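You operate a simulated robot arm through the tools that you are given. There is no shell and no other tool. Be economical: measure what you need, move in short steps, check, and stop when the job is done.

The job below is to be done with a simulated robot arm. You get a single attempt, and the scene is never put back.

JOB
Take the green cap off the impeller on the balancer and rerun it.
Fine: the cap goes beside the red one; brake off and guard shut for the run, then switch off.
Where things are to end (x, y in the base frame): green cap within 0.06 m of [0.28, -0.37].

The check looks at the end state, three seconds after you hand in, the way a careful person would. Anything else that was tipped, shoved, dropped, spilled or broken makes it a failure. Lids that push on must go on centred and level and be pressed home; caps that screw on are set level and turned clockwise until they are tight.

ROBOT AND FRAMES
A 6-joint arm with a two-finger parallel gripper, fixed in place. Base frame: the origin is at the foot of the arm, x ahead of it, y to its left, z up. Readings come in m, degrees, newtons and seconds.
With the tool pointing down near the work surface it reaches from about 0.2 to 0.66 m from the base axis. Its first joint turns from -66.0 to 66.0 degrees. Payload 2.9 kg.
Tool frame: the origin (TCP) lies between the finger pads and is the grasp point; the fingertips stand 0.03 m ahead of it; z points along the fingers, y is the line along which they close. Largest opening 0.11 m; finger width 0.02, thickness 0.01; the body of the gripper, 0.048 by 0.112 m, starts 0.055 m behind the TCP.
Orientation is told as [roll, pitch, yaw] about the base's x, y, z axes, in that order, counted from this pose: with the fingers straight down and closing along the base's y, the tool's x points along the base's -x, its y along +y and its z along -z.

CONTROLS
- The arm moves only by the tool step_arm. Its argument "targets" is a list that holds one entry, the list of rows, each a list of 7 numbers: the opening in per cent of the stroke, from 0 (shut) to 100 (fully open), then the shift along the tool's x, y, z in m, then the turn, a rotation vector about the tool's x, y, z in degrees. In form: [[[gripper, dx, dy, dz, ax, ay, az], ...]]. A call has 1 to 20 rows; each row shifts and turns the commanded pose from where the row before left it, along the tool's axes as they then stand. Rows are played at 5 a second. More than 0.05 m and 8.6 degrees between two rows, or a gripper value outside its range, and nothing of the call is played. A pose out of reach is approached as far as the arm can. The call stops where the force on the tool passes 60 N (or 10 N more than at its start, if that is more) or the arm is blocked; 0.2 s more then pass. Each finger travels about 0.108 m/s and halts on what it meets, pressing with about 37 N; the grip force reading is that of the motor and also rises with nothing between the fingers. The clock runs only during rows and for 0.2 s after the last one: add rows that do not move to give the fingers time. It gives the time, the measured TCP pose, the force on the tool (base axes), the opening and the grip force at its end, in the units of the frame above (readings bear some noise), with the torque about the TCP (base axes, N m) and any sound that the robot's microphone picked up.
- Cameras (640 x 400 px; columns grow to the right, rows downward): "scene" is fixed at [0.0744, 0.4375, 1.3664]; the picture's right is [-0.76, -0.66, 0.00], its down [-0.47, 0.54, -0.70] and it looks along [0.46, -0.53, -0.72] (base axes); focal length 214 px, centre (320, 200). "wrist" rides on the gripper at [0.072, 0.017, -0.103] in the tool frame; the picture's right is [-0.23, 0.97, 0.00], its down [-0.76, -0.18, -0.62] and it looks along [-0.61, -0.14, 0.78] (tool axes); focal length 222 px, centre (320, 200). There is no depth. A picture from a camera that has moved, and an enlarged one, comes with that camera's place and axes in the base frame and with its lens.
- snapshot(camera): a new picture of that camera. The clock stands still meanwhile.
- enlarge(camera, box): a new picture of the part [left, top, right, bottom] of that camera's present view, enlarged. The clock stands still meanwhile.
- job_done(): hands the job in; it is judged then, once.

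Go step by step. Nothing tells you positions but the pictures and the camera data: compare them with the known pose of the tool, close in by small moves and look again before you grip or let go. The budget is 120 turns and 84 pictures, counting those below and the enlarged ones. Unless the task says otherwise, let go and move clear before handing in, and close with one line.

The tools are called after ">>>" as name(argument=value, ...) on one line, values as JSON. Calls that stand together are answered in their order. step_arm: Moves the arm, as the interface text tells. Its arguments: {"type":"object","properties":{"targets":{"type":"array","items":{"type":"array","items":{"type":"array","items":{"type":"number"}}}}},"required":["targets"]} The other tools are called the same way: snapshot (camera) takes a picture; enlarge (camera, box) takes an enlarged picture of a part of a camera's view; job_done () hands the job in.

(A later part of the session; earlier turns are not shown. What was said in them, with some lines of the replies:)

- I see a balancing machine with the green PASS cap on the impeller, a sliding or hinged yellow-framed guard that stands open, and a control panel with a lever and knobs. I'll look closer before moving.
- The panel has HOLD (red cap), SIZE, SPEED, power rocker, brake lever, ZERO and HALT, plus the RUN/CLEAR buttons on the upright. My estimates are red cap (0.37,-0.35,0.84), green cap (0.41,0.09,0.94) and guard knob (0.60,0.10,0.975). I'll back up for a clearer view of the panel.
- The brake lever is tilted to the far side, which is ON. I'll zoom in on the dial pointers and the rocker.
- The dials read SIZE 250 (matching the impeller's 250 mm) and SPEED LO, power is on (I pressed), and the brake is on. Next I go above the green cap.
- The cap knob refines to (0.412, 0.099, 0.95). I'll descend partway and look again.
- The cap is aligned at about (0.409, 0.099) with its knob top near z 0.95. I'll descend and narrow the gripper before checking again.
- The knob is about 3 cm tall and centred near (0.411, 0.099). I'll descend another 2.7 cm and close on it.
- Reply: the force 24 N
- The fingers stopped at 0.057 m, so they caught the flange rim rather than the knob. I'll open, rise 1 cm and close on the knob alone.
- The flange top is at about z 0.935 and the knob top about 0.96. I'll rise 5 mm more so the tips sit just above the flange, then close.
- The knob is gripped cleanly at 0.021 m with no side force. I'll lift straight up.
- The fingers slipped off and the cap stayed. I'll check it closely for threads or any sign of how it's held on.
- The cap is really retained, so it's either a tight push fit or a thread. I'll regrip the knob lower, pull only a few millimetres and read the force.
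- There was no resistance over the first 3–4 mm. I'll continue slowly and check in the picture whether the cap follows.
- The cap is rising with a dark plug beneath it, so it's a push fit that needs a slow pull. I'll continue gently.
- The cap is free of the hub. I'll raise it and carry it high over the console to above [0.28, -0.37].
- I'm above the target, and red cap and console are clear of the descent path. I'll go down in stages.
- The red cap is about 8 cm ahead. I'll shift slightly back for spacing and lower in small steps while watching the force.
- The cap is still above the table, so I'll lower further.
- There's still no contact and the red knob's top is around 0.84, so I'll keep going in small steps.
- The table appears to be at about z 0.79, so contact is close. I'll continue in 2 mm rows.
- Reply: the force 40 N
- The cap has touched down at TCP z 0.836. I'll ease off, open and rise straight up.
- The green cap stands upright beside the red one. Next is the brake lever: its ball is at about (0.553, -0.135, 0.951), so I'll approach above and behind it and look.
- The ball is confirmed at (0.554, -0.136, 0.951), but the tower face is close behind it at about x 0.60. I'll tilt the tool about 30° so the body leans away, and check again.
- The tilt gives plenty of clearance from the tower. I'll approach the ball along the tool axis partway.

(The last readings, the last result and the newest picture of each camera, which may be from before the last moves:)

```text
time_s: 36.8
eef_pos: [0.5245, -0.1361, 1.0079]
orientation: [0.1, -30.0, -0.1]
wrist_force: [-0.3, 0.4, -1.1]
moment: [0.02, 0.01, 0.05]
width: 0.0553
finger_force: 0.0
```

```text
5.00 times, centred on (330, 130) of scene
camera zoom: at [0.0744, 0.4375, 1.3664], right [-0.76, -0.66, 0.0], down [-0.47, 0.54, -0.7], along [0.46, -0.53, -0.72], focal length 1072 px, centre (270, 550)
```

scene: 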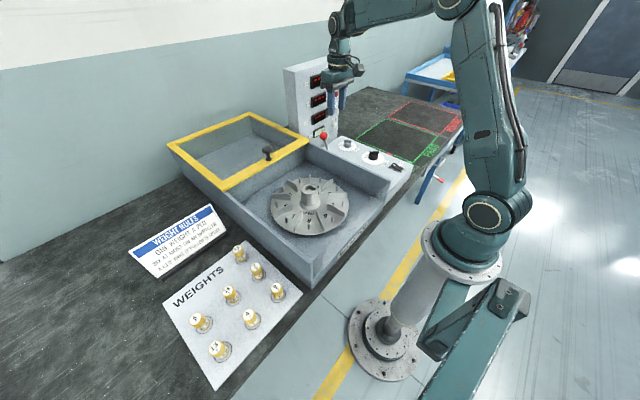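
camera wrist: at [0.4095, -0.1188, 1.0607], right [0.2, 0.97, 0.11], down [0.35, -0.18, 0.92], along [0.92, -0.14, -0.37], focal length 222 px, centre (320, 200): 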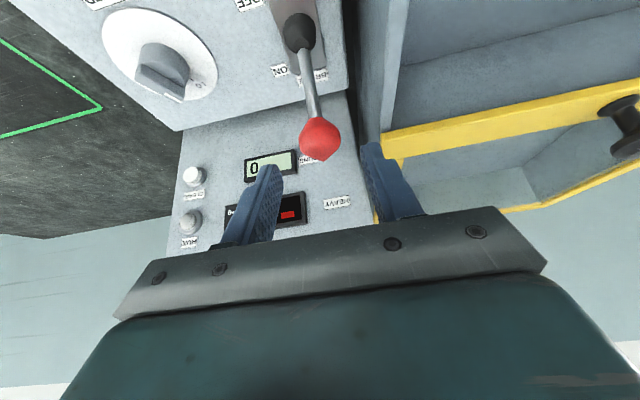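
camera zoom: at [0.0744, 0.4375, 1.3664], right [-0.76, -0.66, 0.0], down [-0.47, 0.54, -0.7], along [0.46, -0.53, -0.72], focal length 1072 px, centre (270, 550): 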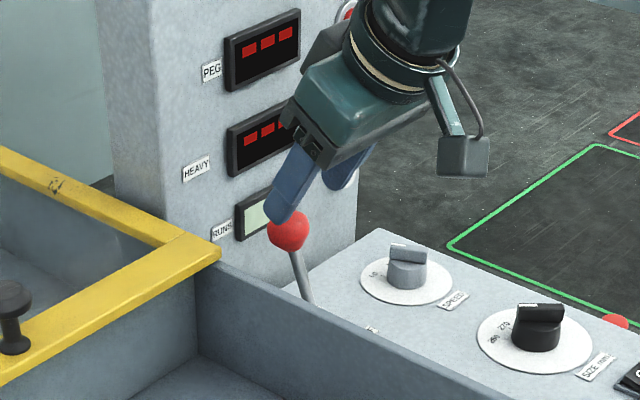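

Ball at (0.554, -0.135), centred between the fingers. I'll advance the remaining 4.5 cm and close on it.

>>> step_arm(targets=[[[50, 0, 0.001, 0.025, 0, 0, 0], [50, 0, 0, 0.02, 0, 0, 0], [25, 0, 0, 0, 0, 0, 0], [10, 0, 0, 0, 0, 0, 0], [10, 0, 0, 0, 0, 0, 0], [10, 0, 0, 0, 0, 0, 0]]])

>>> snapshot(camera="wrist")

```text
time_s: 38.2
eef_pos: [0.5448, -0.1354, 0.9679]
orientation: [0.0, -29.9, 0.0]
wrist_force: [-0.2, -3.1, -4.1]
moment: [-0.07, -0.16, -0.01]
width: 0.0319
finger_force: 45.3
```

```text
42 pictures are left
camera wrist: at [0.4314, -0.1184, 1.0213], right [0.2, 0.97, 0.11], down [0.35, -0.18, 0.92], along [0.92, -0.14, -0.37], focal length 222 px, centre (320, 200)
```

wrist: 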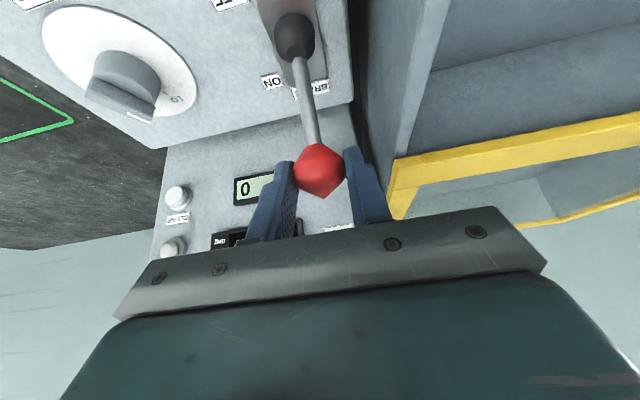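

The ball is held at 0.032 m. I'll swing it toward the operator along its arc (pivot near x 0.51, z 0.87), doing the first half now.

>>> step_arm(targets=[[[10, 0.00698, 0, -0.0099, 0, 0, 0], [10, 0.00783, 0, -0.0084, 0, 0, 0], [10, 0.0085, 0, -0.0072, 0, 0, 0], [10, 0.0092, 0, -0.0061, 0, 0, 0]]])

>>> snapshot(camera="wrist")

```text
time_s: 39.2
eef_pos: [0.5033, -0.1357, 0.9796]
orientation: [-0.1, -30.3, 0.0]
wrist_force: [15.3, -7.8, -12.8]
moment: [-0.1, -1.36, -0.1]
width: 0.0318
finger_force: 45.3
```

```text
41 pictures are left
camera wrist: at [0.3885, -0.1184, 1.0332], right [0.2, 0.97, 0.11], down [0.35, -0.18, 0.92], along [0.92, -0.14, -0.37], focal length 222 px, centre (320, 200)
```

wrist: 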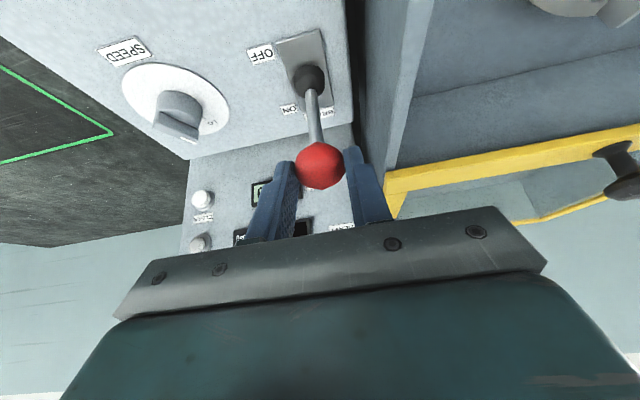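

The lever is following with moderate resistance. I'll continue through the rest of the arc.

>>> step_arm(targets=[[[10, 0.0108, 0, -0.0035, 0, 0, 0], [10, 0.0112, 0, -0.0028, 0, 0, 0], [10, 0.0115, 0, -0.0022, 0, 0, 0], [10, 0.0121, 0, -0.0011, 0, 0, 0]]])

>>> snapshot(camera="wrist")

```text
time_s: 40.2
eef_pos: [0.4655, -0.1349, 0.9714]
orientation: [-0.4, -31.5, 0.3]
wrist_force: [39.4, 2.8, 15.2]
moment: [0.09, -0.95, 0.08]
width: 0.0318
finger_force: 44.4
```

```text
40 pictures are left
camera wrist: at [0.3502, -0.1187, 1.021], right [0.19, 0.98, 0.11], down [0.32, -0.17, 0.93], along [0.93, -0.14, -0.35], focal length 222 px, centre (320, 200)
```

wrist: 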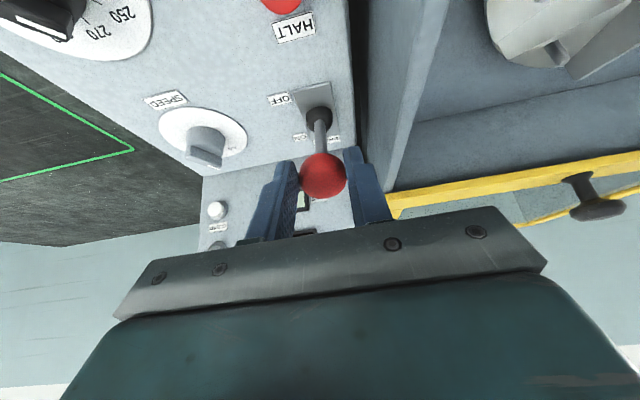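

The resistance rose to 39 N and the ball is now past the pivot toward OFF, so it's at or near its stop. I'll release, back off along the tool axis and look.

>>> step_arm(targets=[[[45, 0, 0, 0, 0, 0, 0], [45, 0, 0, 0, 0, 0, 0], [45, 0, 0, -0.04, 0, 0, 0], [45, 0, 0, -0.04, 0, 0, 0], [45, 0, 0, 0, 0, 0, 0]]])

>>> snapshot(camera="wrist")

>>> enlarge(camera="scene", box=[280, 90, 380, 170])

```text
time_s: 41.4
eef_pos: [0.418, -0.134, 1.0333]
orientation: [0.0, -30.0, 0.0]
wrist_force: [0.0, 0.7, 0.5]
moment: [-0.02, 0.03, 0.0]
width: 0.0497
finger_force: 0.1
```

```text
39 pictures are left
camera wrist: at [0.3029, -0.1177, 1.0873], right [0.2, 0.97, 0.11], down [0.35, -0.18, 0.92], along [0.92, -0.14, -0.37], focal length 222 px, centre (320, 200)
```

wrist: 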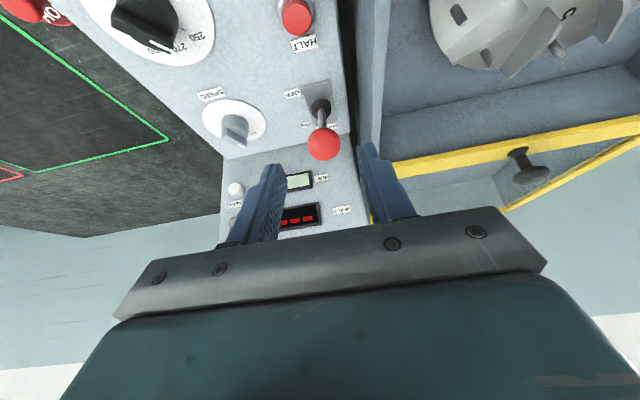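

```text
5.00 times, centred on (330, 130) of scene
camera zoom: at [0.0744, 0.4375, 1.3664], right [-0.76, -0.66, 0.0], down [-0.47, 0.54, -0.7], along [0.46, -0.53, -0.72], focal length 1072 px, centre (270, 550)
```

zoom: 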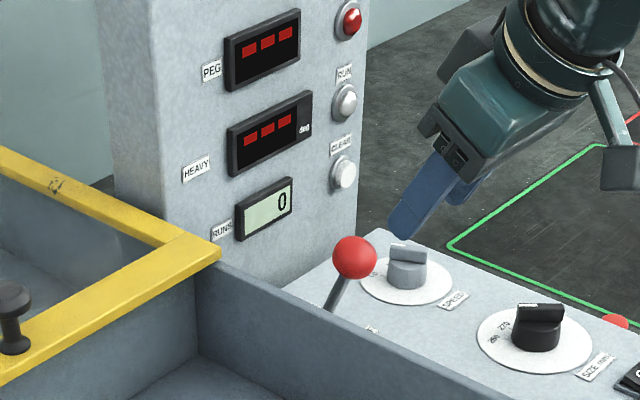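

The lever now rests leaning toward the operator (OFF). Next I return the tool to vertical, rise, and go above the guard knob at about (0.598, 0.104).

>>> step_arm(targets=[[[60, 0, 0, 0, 0, 7.5, 0], [60, 0, 0, 0, 0, 7.5, 0], [60, 0, 0, 0, 0, 7.5, 0], [60, 0, 0, 0, 0, 7.5, 0], [60, 0, 0, -0.03, 0, 0, 0], [60, 0, 0, -0.03, 0, 0, 0], [60, 0, 0.034, 0, 0, 0, 0], [60, 0, 0.034, 0, 0, 0, 0], [60, 0, 0.034, 0, 0, 0, 0], [60, 0, 0.034, 0, 0, 0, 0], [60, -0.03, 0.034, 0, 0, 0, 0], [60, -0.03, 0.034, 0, 0, 0, 0], [60, -0.03, 0.034, 0, 0, 0, 0], [60, -0.03, 0, 0, 0, 0, 0], [60, -0.03, 0, 0, 0, 0, 0], [60, 0, 0, 0, 0, 0, 0]]])

>>> snapshot(camera="wrist")

>>> enlarge(camera="scene", box=[160, 70, 360, 220])

```text
time_s: 44.8
eef_pos: [0.5677, 0.1039, 1.0955]
orientation: [0.0, 0.0, 0.0]
wrist_force: [0.0, 0.5, -0.1]
moment: [0.0, 0.02, 0.02]
width: 0.0657
finger_force: 0.1
```

```text
37 pictures are left
camera wrist: at [0.4948, 0.1206, 1.1978], right [0.23, 0.97, 0.0], down [0.76, -0.18, 0.62], along [0.61, -0.14, -0.78], focal length 222 px, centre (320, 200)
```

wrist: 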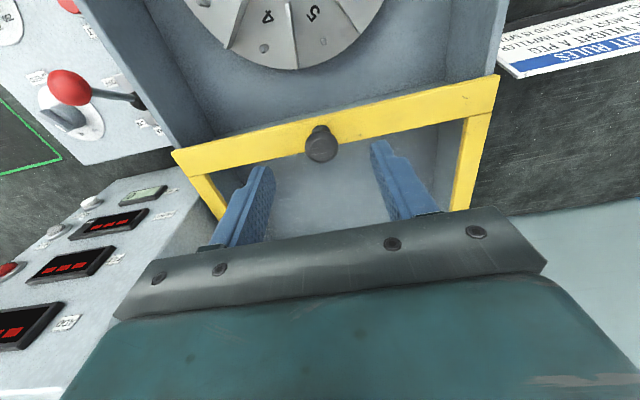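

```text
2.67 times, centred on (260, 145) of scene
camera zoom: at [0.0744, 0.4375, 1.3664], right [-0.76, -0.66, 0.0], down [-0.47, 0.54, -0.7], along [0.46, -0.53, -0.72], focal length 572 px, centre (480, 347)
```

zoom: 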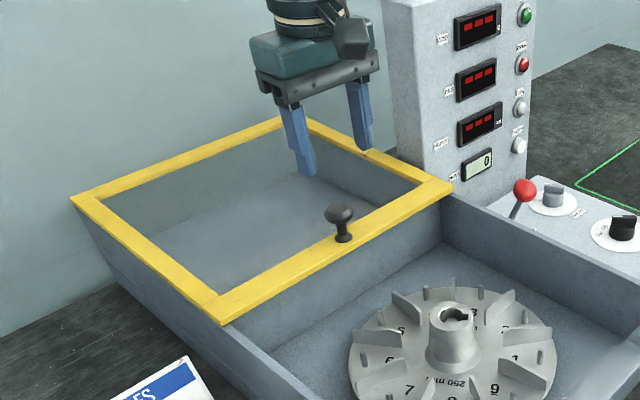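

The knob head is at (0.598, 0.096, 0.98). I'll go above it, then straddle it and close.

>>> step_arm(targets=[[[60, -0.03, -0.008, 0.02, 0, 0, 0], [60, 0, 0, 0.03, 0, 0, 0], [60, 0, 0, 0, 0, 0, 0]]])

>>> snapshot(camera="wrist")

```text
time_s: 45.6
eef_pos: [0.5981, 0.094, 1.044]
orientation: [0.0, -0.1, 0.0]
wrist_force: [-0.7, -0.2, 0.5]
moment: [-0.01, 0.0, -0.01]
width: 0.066
finger_force: 0.1
```

```text
35 pictures are left
camera wrist: at [0.5254, 0.1118, 1.1476], right [0.23, 0.97, 0.0], down [0.76, -0.18, 0.62], along [0.61, -0.14, -0.78], focal length 222 px, centre (320, 200)
```

wrist: 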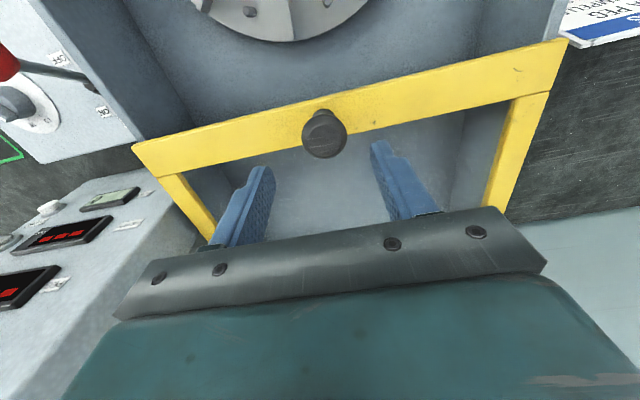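

Alignment is good apart from a few millimetres in y. I'll descend and grip the knob.

>>> step_arm(targets=[[[60, 0, 0.004, 0.03, 0, 0, 0], [60, 0, 0, 0.025, 0, 0, 0], [60, 0, 0, 0, 0, 0, 0], [25, 0, 0, 0, 0, 0, 0], [10, 0, 0, 0, 0, 0, 0], [10, 0, 0, 0, 0, 0, 0], [10, 0, 0, 0, 0, 0, 0]]])

>>> snapshot(camera="wrist")

```text
time_s: 47.2
eef_pos: [0.5991, 0.1003, 0.9899]
orientation: [0.0, 0.0, 0.1]
wrist_force: [1.1, 8.0, -3.9]
moment: [-0.1, -0.68, -0.06]
width: 0.0346
finger_force: 45.1
```

```text
34 pictures are left
camera wrist: at [0.5259, 0.1164, 1.0926], right [0.23, 0.97, 0.0], down [0.76, -0.18, 0.62], along [0.61, -0.14, -0.78], focal length 222 px, centre (320, 200)
```

wrist: 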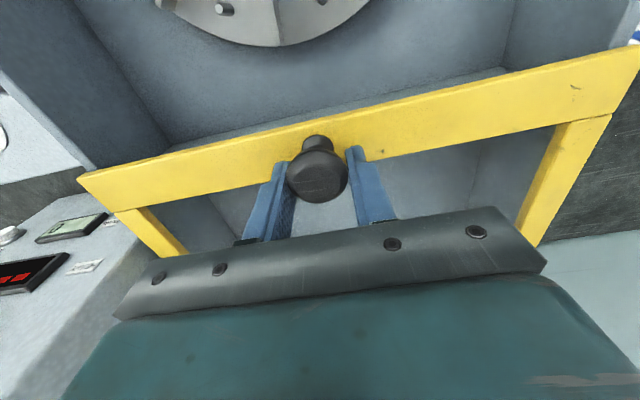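

The knob is gripped at 0.035 m. I'll pull the guard a few centimetres toward the operator and check that it slides.

>>> step_arm(targets=[[[10, 0.008, 0, 0, 0, 0, 0], [10, 0.01, 0, 0, 0, 0, 0], [10, 0.012, 0, 0, 0, 0, 0]]])

>>> snapshot(camera="scene")

```text
time_s: 48.0
eef_pos: [0.5681, 0.0996, 0.9887]
orientation: [0.1, -0.1, 0.2]
wrist_force: [1.7, 10.0, -3.9]
moment: [-0.09, -0.25, 0.04]
width: 0.0347
finger_force: 44.7
```

```text
33 pictures are left
```

scene: 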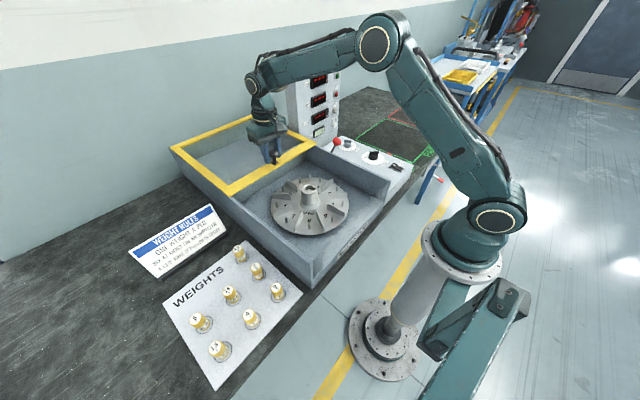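

The guard slides freely. I'll continue pulling it shut.

>>> step_arm(targets=[[[10, 0.015, 0, 0, 0, 0, 0], [10, 0.015, 0, 0, 0, 0, 0], [10, 0.015, 0, 0, 0, 0, 0], [10, 0.015, 0, 0, 0, 0, 0], [10, 0.015, 0, 0, 0, 0, 0], [10, 0.015, 0, 0, 0, 0, 0], [10, 0.015, 0, 0, 0, 0, 0], [10, 0.015, 0, 0, 0, 0, 0], [10, 0.015, 0, 0, 0, 0, 0], [10, 0.015, 0, 0, 0, 0, 0], [10, 0.015, 0, 0, 0, 0, 0], [10, 0.015, 0, 0, 0, 0, 0]]])

>>> snapshot(camera="scene")

```text
time_s: 50.6
eef_pos: [0.3869, 0.0996, 0.9896]
orientation: [0.0, 0.0, 0.1]
wrist_force: [1.9, 17.1, -9.3]
moment: [-0.05, -1.09, -0.05]
width: 0.0347
finger_force: 45.2
```

```text
32 pictures are left
```

scene: 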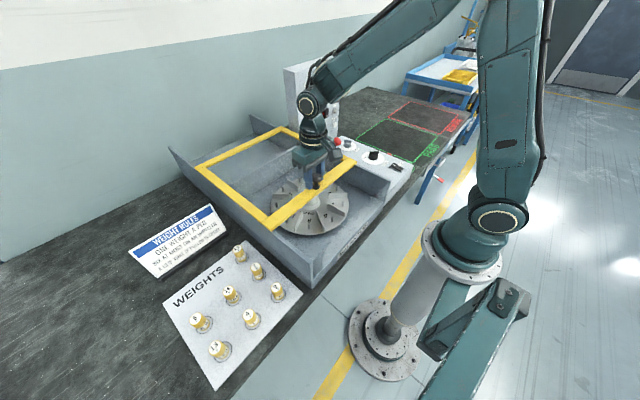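

The guard is about two-thirds closed and side force is building slightly. I'll nudge +y by 1 mm and continue toward the stop.

>>> step_arm(targets=[[[10, 0.012, 0.0015, 0, 0, 0, 0], [10, 0.012, 0, 0, 0, 0, 0], [10, 0.012, 0, 0, 0, 0, 0], [10, 0.012, 0, 0, 0, 0, 0], [10, 0.012, 0, 0, 0, 0, 0], [10, 0.012, 0, 0, 0, 0, 0], [10, 0.012, 0, 0, 0, 0, 0]]])

>>> snapshot(camera="scene")

```text
time_s: 52.2
eef_pos: [0.3031, 0.1006, 0.9876]
orientation: [-0.1, 0.0, -0.1]
wrist_force: [1.7, -17.4, -1.5]
moment: [0.36, 0.61, 0.39]
width: 0.0348
finger_force: 45.4
```

```text
31 pictures are left
```

scene: 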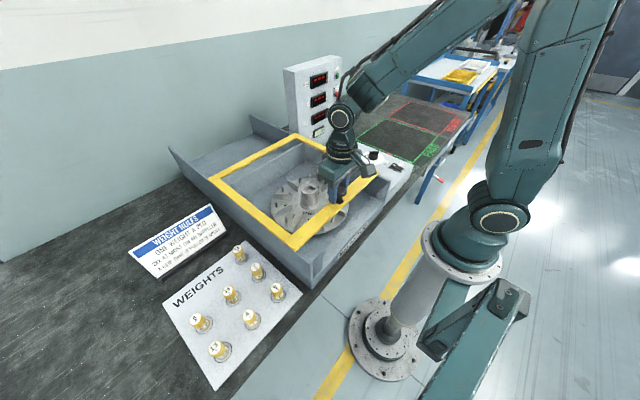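

The guard has about 4–5 cm left. I'll continue in smaller rows until it stops.

>>> step_arm(targets=[[[10, 0.009, -0.0007, 0, 0, 0, 0], [10, 0.009, 0, 0, 0, 0, 0], [10, 0.009, 0, 0, 0, 0, 0], [10, 0.006, 0, 0, 0, 0, 0]]])

>>> enlarge(camera="scene", box=[200, 110, 420, 300])

```text
time_s: 53.2
eef_pos: [0.2709, 0.0997, 0.989]
orientation: [0.0, 0.0, -0.1]
wrist_force: [2.3, -18.4, 5.6]
moment: [0.25, 0.87, -0.16]
width: 0.0347
finger_force: 45.0
```

```text
2.11 times, centred on (310, 205) of scene
camera zoom: at [0.0744, 0.437, 1.3665], right [-0.76, -0.66, 0.0], down [-0.47, 0.54, -0.7], along [0.46, -0.53, -0.72], focal length 452 px, centre (341, 190)
```

zoom: 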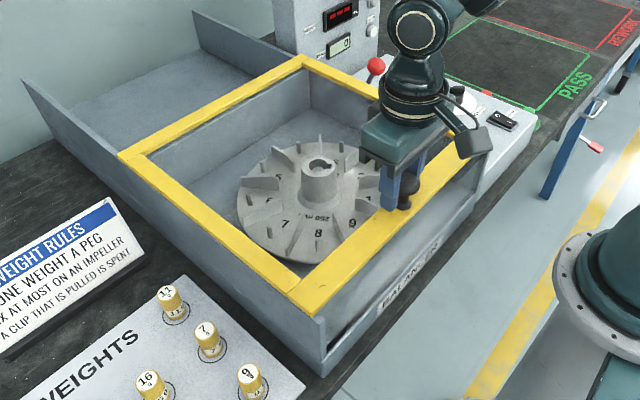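

There's still a small gap to the front wall, so I'll pull on gently.

>>> step_arm(targets=[[[10, 0.005, 0, 0, 0, 0, 0], [10, 0.005, 0, 0, 0, 0, 0], [10, 0.005, 0, 0, 0, 0, 0]]])

>>> step_arm(targets=[[[10, 0.004, 0, 0, 0, 0, 0], [10, 0.004, 0, 0, 0, 0, 0]]])

>>> enlarge(camera="scene", box=[260, 130, 410, 300])

```text
time_s: 54.0
eef_pos: [0.2585, 0.0988, 0.9895]
orientation: [0.1, -0.4, -0.1]
wrist_force: [18.4, -15.5, -5.3]
moment: [-0.09, 1.0, 0.35]
width: 0.0346
finger_force: 44.9
```

```text
time_s: 54.6
eef_pos: [0.253, 0.1005, 0.99]
orientation: [0.0, -1.0, -0.3]
wrist_force: [40.5, -12.8, -8.1]
moment: [-0.17, -0.03, 0.11]
width: 0.0346
finger_force: 45.1
```

```text
2.35 times, centred on (335, 215) of scene
camera zoom: at [0.0756, 0.4371, 1.3664], right [-0.76, -0.66, 0.0], down [-0.47, 0.54, -0.7], along [0.46, -0.53, -0.72], focal length 505 px, centre (285, 165)
```

zoom: 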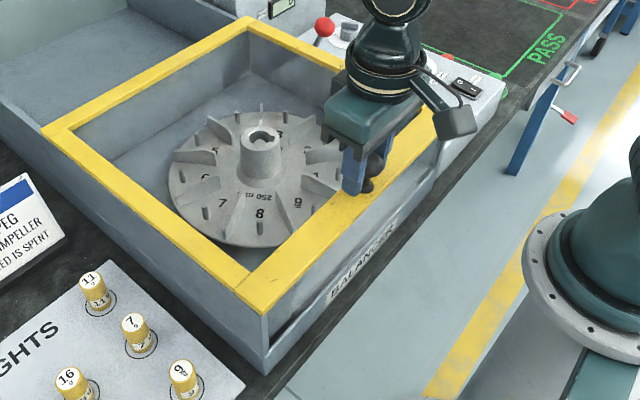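

The guard has hit its stop at 40 N and is shut. I'll release the knob, rise and check.

>>> step_arm(targets=[[[10, -0.002, 0, 0, 0, 0, 0], [50, 0, 0, 0, 0, 0, 0], [60, 0, 0, 0, 0, 0, 0], [60, 0, 0, -0.03, 0, 0, 0], [60, 0, 0, -0.04, 0, 0, 0], [60, 0, 0, -0.04, 0, 0, 0], [60, 0, 0, 0, 0, 0, 0]]])

>>> snapshot(camera="scene")

```text
time_s: 56.2
eef_pos: [0.2499, 0.0994, 1.0999]
orientation: [0.0, 0.0, 0.0]
wrist_force: [0.6, -0.2, 0.2]
moment: [-0.03, -0.03, 0.0]
width: 0.0661
finger_force: 0.1
```

```text
28 pictures are left
```

scene: 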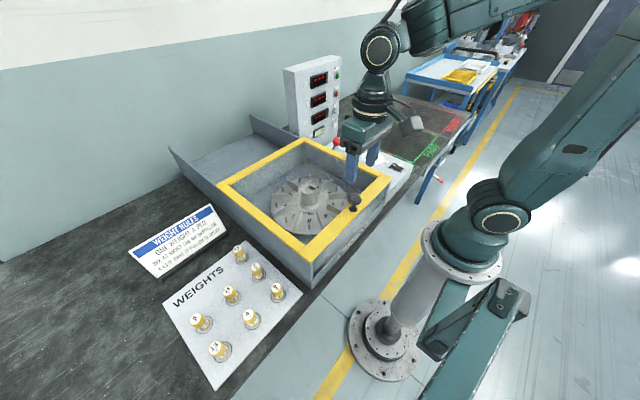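

The guard is shut. I put RUN at (0.274, -0.135, 0.88) and the rocker's O end at (0.295, -0.246), so I'll close the gripper and go above RUN.

>>> step_arm(targets=[[[0, -0.003, -0.0294, 0, 0, 0, 0], [0, -0.003, -0.0294, 0, 0, 0, 0], [0, -0.003, -0.0294, 0, 0, 0, 0], [0, -0.003, -0.0294, 0, 0, 0, 0], [0, -0.003, -0.0294, 0, 0, 0, 0], [0, -0.003, -0.0294, 0, 0, 0, 0], [0, -0.003, -0.0294, 0, 0, 0, 0], [0, -0.003, -0.0294, 0.03, 0, 0, 0], [0, 0, 0, 0.03, 0, 0, 0], [0, 0, 0, 0.03, 0, 0, 0], [0, 0, 0, 0, 0, 0, 0]]])

>>> snapshot(camera="wrist")

```text
time_s: 58.6
eef_pos: [0.2725, -0.1333, 1.0086]
orientation: [-0.1, -0.1, 0.0]
wrist_force: [0.3, -0.2, 0.3]
moment: [0.0, 0.01, 0.01]
width: 0.0
finger_force: 36.9
```

```text
27 pictures are left
camera wrist: at [0.1997, -0.1174, 1.1123], right [0.23, 0.97, 0.0], down [0.76, -0.18, 0.62], along [0.61, -0.14, -0.78], focal length 222 px, centre (320, 200)
```

wrist: 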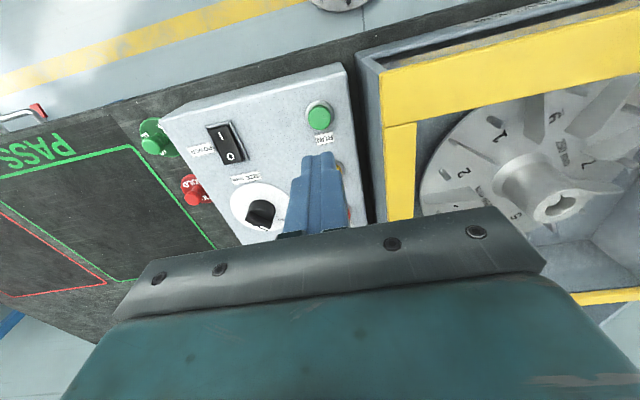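

RUN is confirmed at (0.274, -0.134). I'll descend to just above it and then press gently.

>>> step_arm(targets=[[[0, -0.001, 0, 0.03, 0, 0, 0], [0, 0, 0, 0.03, 0, 0, 0], [0, 0, 0, 0.015, 0, 0, 0], [0, 0, 0, 0, 0, 0, 0]]])

>>> enlarge(camera="scene", box=[330, 110, 430, 200])

```text
time_s: 59.6
eef_pos: [0.2753, -0.1332, 0.9337]
orientation: [0.0, 0.0, 0.0]
wrist_force: [-0.1, 0.6, 0.9]
moment: [-0.06, -0.07, -0.01]
width: 0.0
finger_force: 36.9
```

```text
4.44 times, centred on (380, 155) of scene
camera zoom: at [0.0744, 0.4375, 1.3664], right [-0.76, -0.66, 0.0], down [-0.47, 0.54, -0.7], along [0.46, -0.53, -0.72], focal length 953 px, centre (53, 400)
```

zoom: 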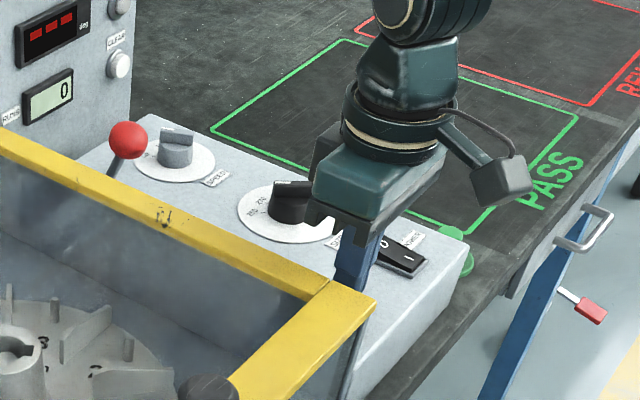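

The fingers hang just above RUN and everything is clear. I'll press down in small rows.

>>> step_arm(targets=[[[0, 0, 0, 0.006, 0, 0, 0], [0, 0, 0, 0.005, 0, 0, 0], [0, 0, 0, 0.004, 0, 0, 0]]])

>>> step_arm(targets=[[[0, 0, 0, 0.003, 0, 0, 0], [0, 0, 0, 0.002, 0, 0, 0]]])

```text
time_s: 60.4
eef_pos: [0.2739, -0.135, 0.9182]
orientation: [0.1, 0.0, -0.1]
wrist_force: [0.1, 0.2, -0.2]
moment: [-0.01, 0.01, 0.02]
width: 0.0001
finger_force: 37.1
```

```text
time_s: 61.0
eef_pos: [0.2747, -0.1343, 0.9146]
orientation: [0.0, 0.0, 0.0]
wrist_force: [-0.8, 0.2, -0.2]
moment: [-0.02, 0.01, -0.04]
width: 0.0
finger_force: 36.7
```

>>> step_arm(targets=[[[0, 0, 0, 0.003, 0, 0, 0], [0, 0, 0, 0.002, 0, 0, 0]]])

>>> step_arm(targets=[[[0, 0, 0, 0.002, 0, 0, 0], [0, 0, 0, 0.002, 0, 0, 0]]])

```text
time_s: 61.6
eef_pos: [0.2743, -0.1345, 0.908]
orientation: [0.1, 0.1, 0.0]
wrist_force: [-0.6, 1.2, 2.7]
moment: [0.02, 0.02, 0.02]
width: 0.0001
finger_force: 36.9
heard: click
```

```text
time_s: 62.2
eef_pos: [0.2748, -0.1355, 0.905]
orientation: [0.0, 0.0, 0.0]
wrist_force: [-3.5, 5.3, 21.9]
moment: [0.15, 0.09, 0.0]
width: 0.0002
finger_force: 36.9
```

A click was heard, so RUN is pressed. I'll rise and look at the impeller and displays.

>>> step_arm(targets=[[[0, 0, 0, -0.01, 0, 0, 0], [0, 0, 0, -0.03, 0, 0, 0], [0, 0, 0, -0.03, 0, 0, 0]]])

>>> enlarge(camera="scene", box=[260, 50, 400, 230])

```text
time_s: 63.0
eef_pos: [0.2758, -0.1356, 0.9763]
orientation: [-0.1, 0.0, -0.1]
wrist_force: [-0.4, 0.9, -0.1]
moment: [0.01, -0.01, 0.02]
width: 0.0001
finger_force: 36.6
```

```text
2.22 times, centred on (330, 140) of scene
camera zoom: at [0.0744, 0.4375, 1.3664], right [-0.76, -0.66, 0.0], down [-0.47, 0.54, -0.7], along [0.46, -0.53, -0.72], focal length 477 px, centre (298, 333)
```

zoom: 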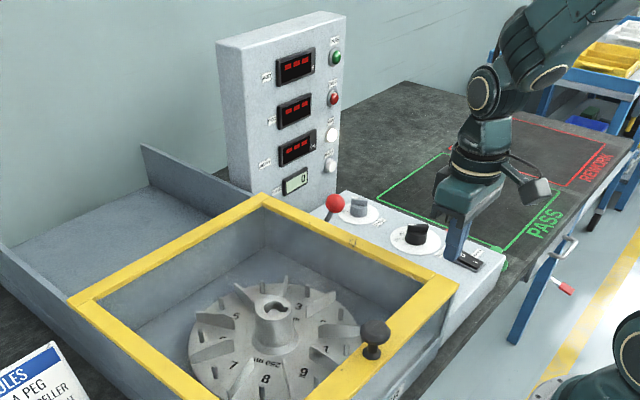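

The RUN lamp appears lit. I'll wait and watch.

>>> step_arm(targets=[[[0, 0, 0, -0.01, 0, 0, 0], [0, 0, 0, 0, 0, 0, 0], [0, 0, 0, 0, 0, 0, 0], [0, 0, 0, 0, 0, 0, 0], [0, 0, 0, 0, 0, 0, 0], [0, 0, 0, 0, 0, 0, 0], [0, 0, 0, 0, 0, 0, 0], [0, 0, 0, 0, 0, 0, 0], [0, 0, 0, 0, 0, 0, 0], [0, 0, 0, 0, 0, 0, 0], [0, 0, 0, 0, 0, 0, 0], [0, 0, 0, 0, 0, 0, 0], [0, 0, 0, 0, 0, 0, 0], [0, 0, 0, 0, 0, 0, 0], [0, 0, 0, 0, 0, 0, 0], [0, 0, 0, 0, 0, 0, 0], [0, 0, 0, 0, 0, 0, 0], [0, 0, 0, 0, 0, 0, 0], [0, 0, 0, 0, 0, 0, 0], [0, 0, 0, 0, 0, 0, 0]]])

>>> enlarge(camera="scene", box=[280, 50, 360, 150])

>>> enlarge(camera="scene", box=[260, 130, 400, 250])

```text
time_s: 67.2
eef_pos: [0.2749, -0.1356, 0.9858]
orientation: [0.0, 0.0, 0.1]
wrist_force: [0.7, -0.7, 0.0]
moment: [0.02, -0.01, 0.0]
width: 0.0001
finger_force: 36.9
```

```text
4.00 times, centred on (320, 100) of scene
camera zoom: at [0.0744, 0.4375, 1.3664], right [-0.76, -0.66, 0.0], down [-0.47, 0.54, -0.7], along [0.46, -0.53, -0.72], focal length 858 px, centre (320, 600)
```

zoom: 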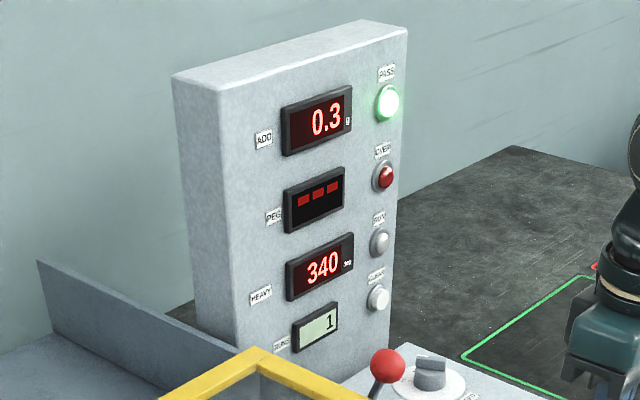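

```text
3.33 times, centred on (330, 190) of scene
camera zoom: at [0.0744, 0.4375, 1.3664], right [-0.76, -0.66, 0.0], down [-0.47, 0.54, -0.7], along [0.46, -0.53, -0.72], focal length 715 px, centre (287, 233)
```

zoom: 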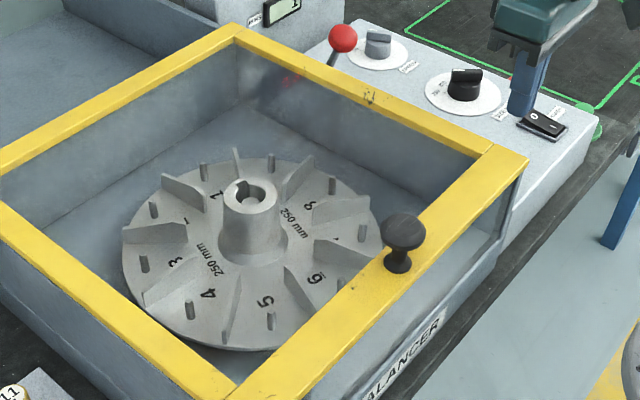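

The run completed: RUNS 1, PASS lit, 0.3 g residual, and the RUN lamp is out. Now I'll move over the O end of the power rocker.

>>> step_arm(targets=[[[0, -0.006, -0.028, 0, 0, 0, 0], [0, -0.006, -0.028, 0, 0, 0, 0], [0, -0.006, -0.028, 0, 0, 0, 0], [0, -0.004, -0.027, 0, 0, 0, 0], [0, 0, 0, 0, 0, 0, 0]]])

>>> snapshot(camera="wrist")

>>> enlarge(camera="scene", box=[360, 130, 430, 180])

```text
time_s: 68.4
eef_pos: [0.2973, -0.2454, 0.986]
orientation: [0.0, -0.1, 0.0]
wrist_force: [0.9, 0.7, -0.4]
moment: [-0.01, -0.04, 0.01]
width: 0.0
finger_force: 37.0
```

```text
22 pictures are left
camera wrist: at [0.225, -0.2295, 1.0895], right [0.23, 0.97, 0.0], down [0.76, -0.18, 0.62], along [0.61, -0.14, -0.78], focal length 222 px, centre (320, 200)
```

wrist: 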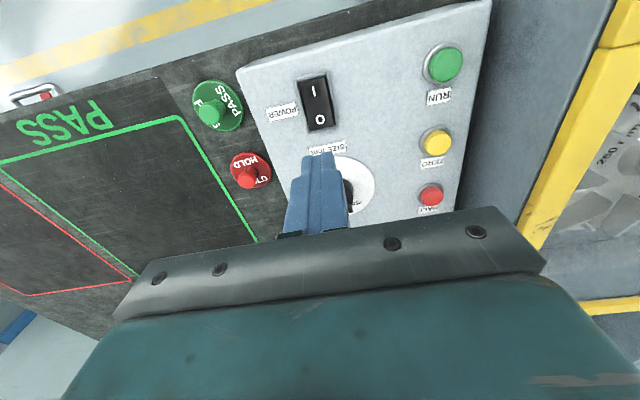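

```text
8.00 times, centred on (395, 155) of scene
camera zoom: at [0.0744, 0.4375, 1.3664], right [-0.76, -0.66, 0.0], down [-0.47, 0.54, -0.7], along [0.46, -0.53, -0.72], focal length 1716 px, centre (-280, 560)
```

zoom: 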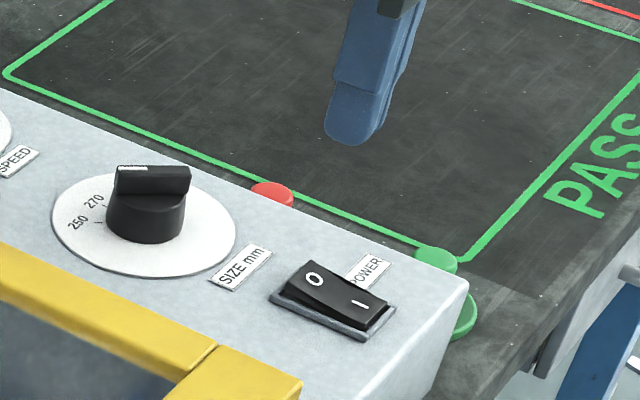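

The rocker's O end spans about x 0.285–0.302 at y -0.245, right under the fingers. I'll descend and press.

>>> step_arm(targets=[[[0, 0.002, 0, 0.03, 0, 0, 0], [0, 0, 0, 0.025, 0, 0, 0], [0, 0, 0, 0.006, 0, 0, 0], [0, 0, 0, 0.004, 0, 0, 0]]])

>>> step_arm(targets=[[[0, 0, 0, 0.003, 0, 0, 0], [0, 0, 0, 0.003, 0, 0, 0]]])

>>> step_arm(targets=[[[0, 0, 0, 0.003, 0, 0, 0], [0, 0, 0, 0.002, 0, 0, 0]]])

```text
time_s: 69.4
eef_pos: [0.2938, -0.2464, 0.9197]
orientation: [0.0, 0.0, 0.1]
wrist_force: [0.1, 0.5, -0.3]
moment: [0.02, 0.01, -0.02]
width: 0.0002
finger_force: 36.8
```

```text
time_s: 70.0
eef_pos: [0.2951, -0.2469, 0.915]
orientation: [0.0, 0.0, 0.0]
wrist_force: [-0.9, -0.8, -1.2]
moment: [-0.04, 0.01, -0.01]
width: 0.0
finger_force: 36.5
```

```text
time_s: 70.6
eef_pos: [0.2954, -0.2463, 0.9088]
orientation: [0.0, 0.0, 0.0]
wrist_force: [-0.8, 0.6, 2.1]
moment: [0.04, 0.04, 0.02]
width: 0.0002
finger_force: 36.1
heard: click
```

The rocker clicked. I'll press 2 mm more to be sure, then rise clear and check everything.

>>> step_arm(targets=[[[0, 0, 0, 0.002, 0, 0, 0], [0, 0, 0, 0, 0, 0, 0]]])

>>> step_arm(targets=[[[0, 0, 0, -0.02, 0, 0, 0], [0, 0, 0, -0.04, 0, 0, 0], [0, 0, 0, -0.04, 0, 0, 0], [0, 0, 0, -0.04, 0, 0, 0], [0, 0, 0, -0.04, 0, 0, 0], [0, 0, 0, -0.04, 0, 0, 0], [0, 0, 0, 0, 0, 0, 0]]])

>>> snapshot(camera="scene")

>>> snapshot(camera="wrist")

>>> enlarge(camera="scene", box=[270, 60, 430, 180])

```text
time_s: 71.2
eef_pos: [0.2937, -0.2462, 0.9097]
orientation: [-0.1, -0.1, 0.0]
wrist_force: [-8.5, 9.9, 49.6]
moment: [0.29, 0.79, -0.02]
width: 0.0001
finger_force: 37.3
```

```text
time_s: 72.8
eef_pos: [0.2951, -0.2477, 1.1279]
orientation: [0.0, -0.1, 0.0]
wrist_force: [-0.9, 1.0, 0.2]
moment: [0.0, 0.02, -0.04]
width: 0.0
finger_force: 37.0
```

```text
20 pictures are left
```

scene: 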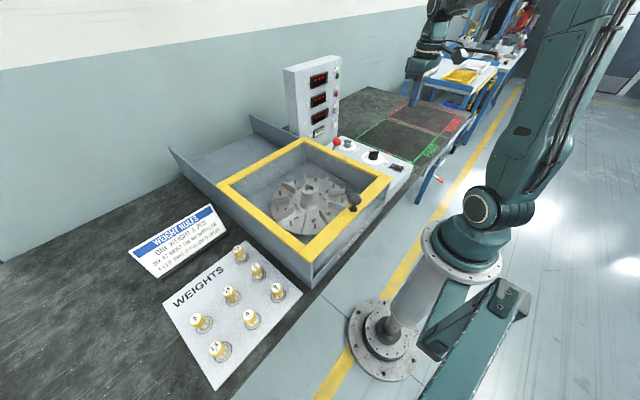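

```text
19 pictures are left
camera wrist: at [0.2226, -0.2303, 1.2311], right [0.23, 0.97, 0.0], down [0.76, -0.18, 0.62], along [0.61, -0.14, -0.78], focal length 222 px, centre (320, 200)
```

wrist: 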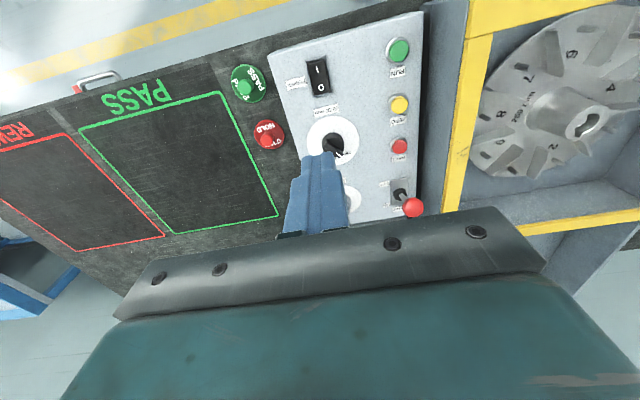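

```text
3.33 times, centred on (350, 120) of scene
camera zoom: at [0.0744, 0.4375, 1.3664], right [-0.76, -0.66, 0.0], down [-0.47, 0.54, -0.7], along [0.46, -0.53, -0.72], focal length 715 px, centre (220, 467)
```

zoom: 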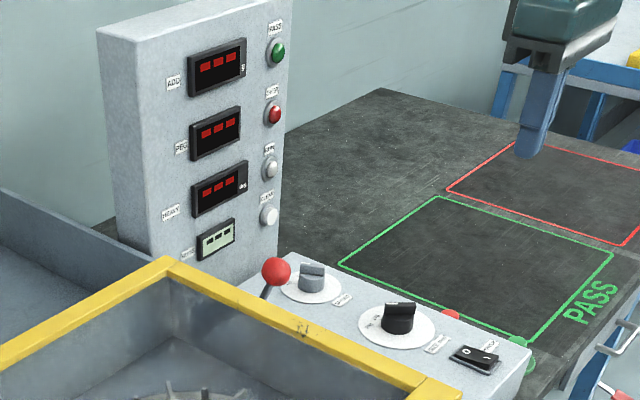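

The counter has gone to dashes and the lamps are out, so power looks off. I'll confirm the rocker and both caps once more.

>>> enlarge(camera="wrist", box=[220, 40, 430, 220])

>>> enlarge(camera="scene", box=[370, 140, 420, 180])

>>> enlarge(camera="scene", box=[160, 110, 400, 300])

```text
2.22 times, centred on (325, 130) of wrist
camera zoom: at [0.2226, -0.2303, 1.2311], right [0.23, 0.97, 0.0], down [0.76, -0.18, 0.62], along [0.61, -0.14, -0.78], focal length 494 px, centre (309, 356)
```

zoom: 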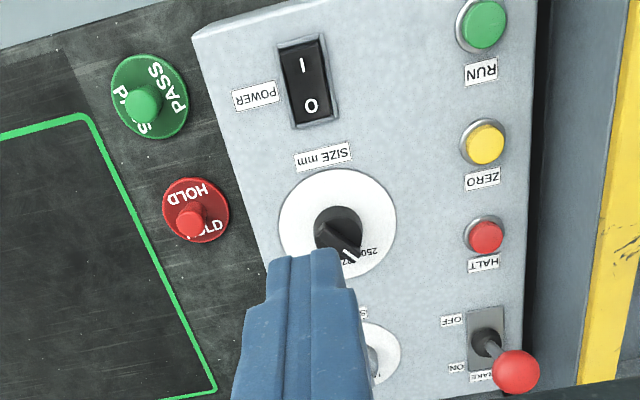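

```text
10.00 times, centred on (395, 160) of scene
camera zoom: at [0.0744, 0.4375, 1.3664], right [-0.76, -0.66, 0.0], down [-0.47, 0.54, -0.7], along [0.46, -0.53, -0.72], focal length 2145 px, centre (-430, 600)
```

zoom: 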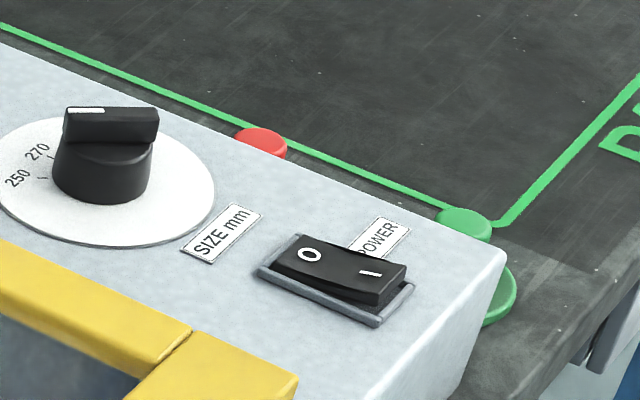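

```text
2.11 times, centred on (280, 205) of scene
camera zoom: at [0.0744, 0.4375, 1.3664], right [-0.76, -0.66, 0.0], down [-0.47, 0.54, -0.7], along [0.46, -0.53, -0.72], focal length 452 px, centre (404, 190)
```

zoom: 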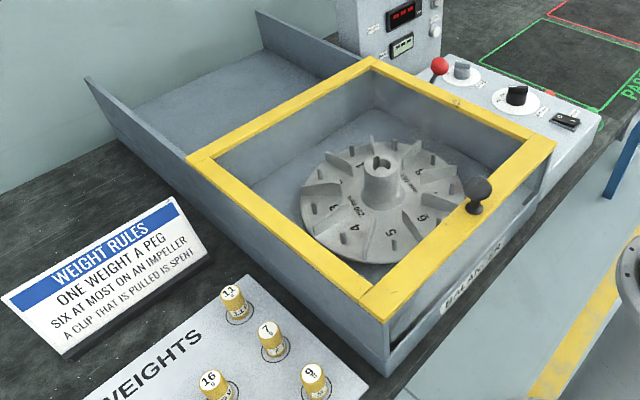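

The rocker is pressed at O with the displays dead, the guard is shut and the brake is off. The run read PASS, and the green cap stands beside the red one, so I'm handing in.

>>> job_done()

```text
The job is handed in.
```

The green cap is off the impeller and standing beside the red one at about (0.276, -0.369). The rerun, with brake off and guard shut, read PASS with 0.3 g to add, and the balancer is switched off.
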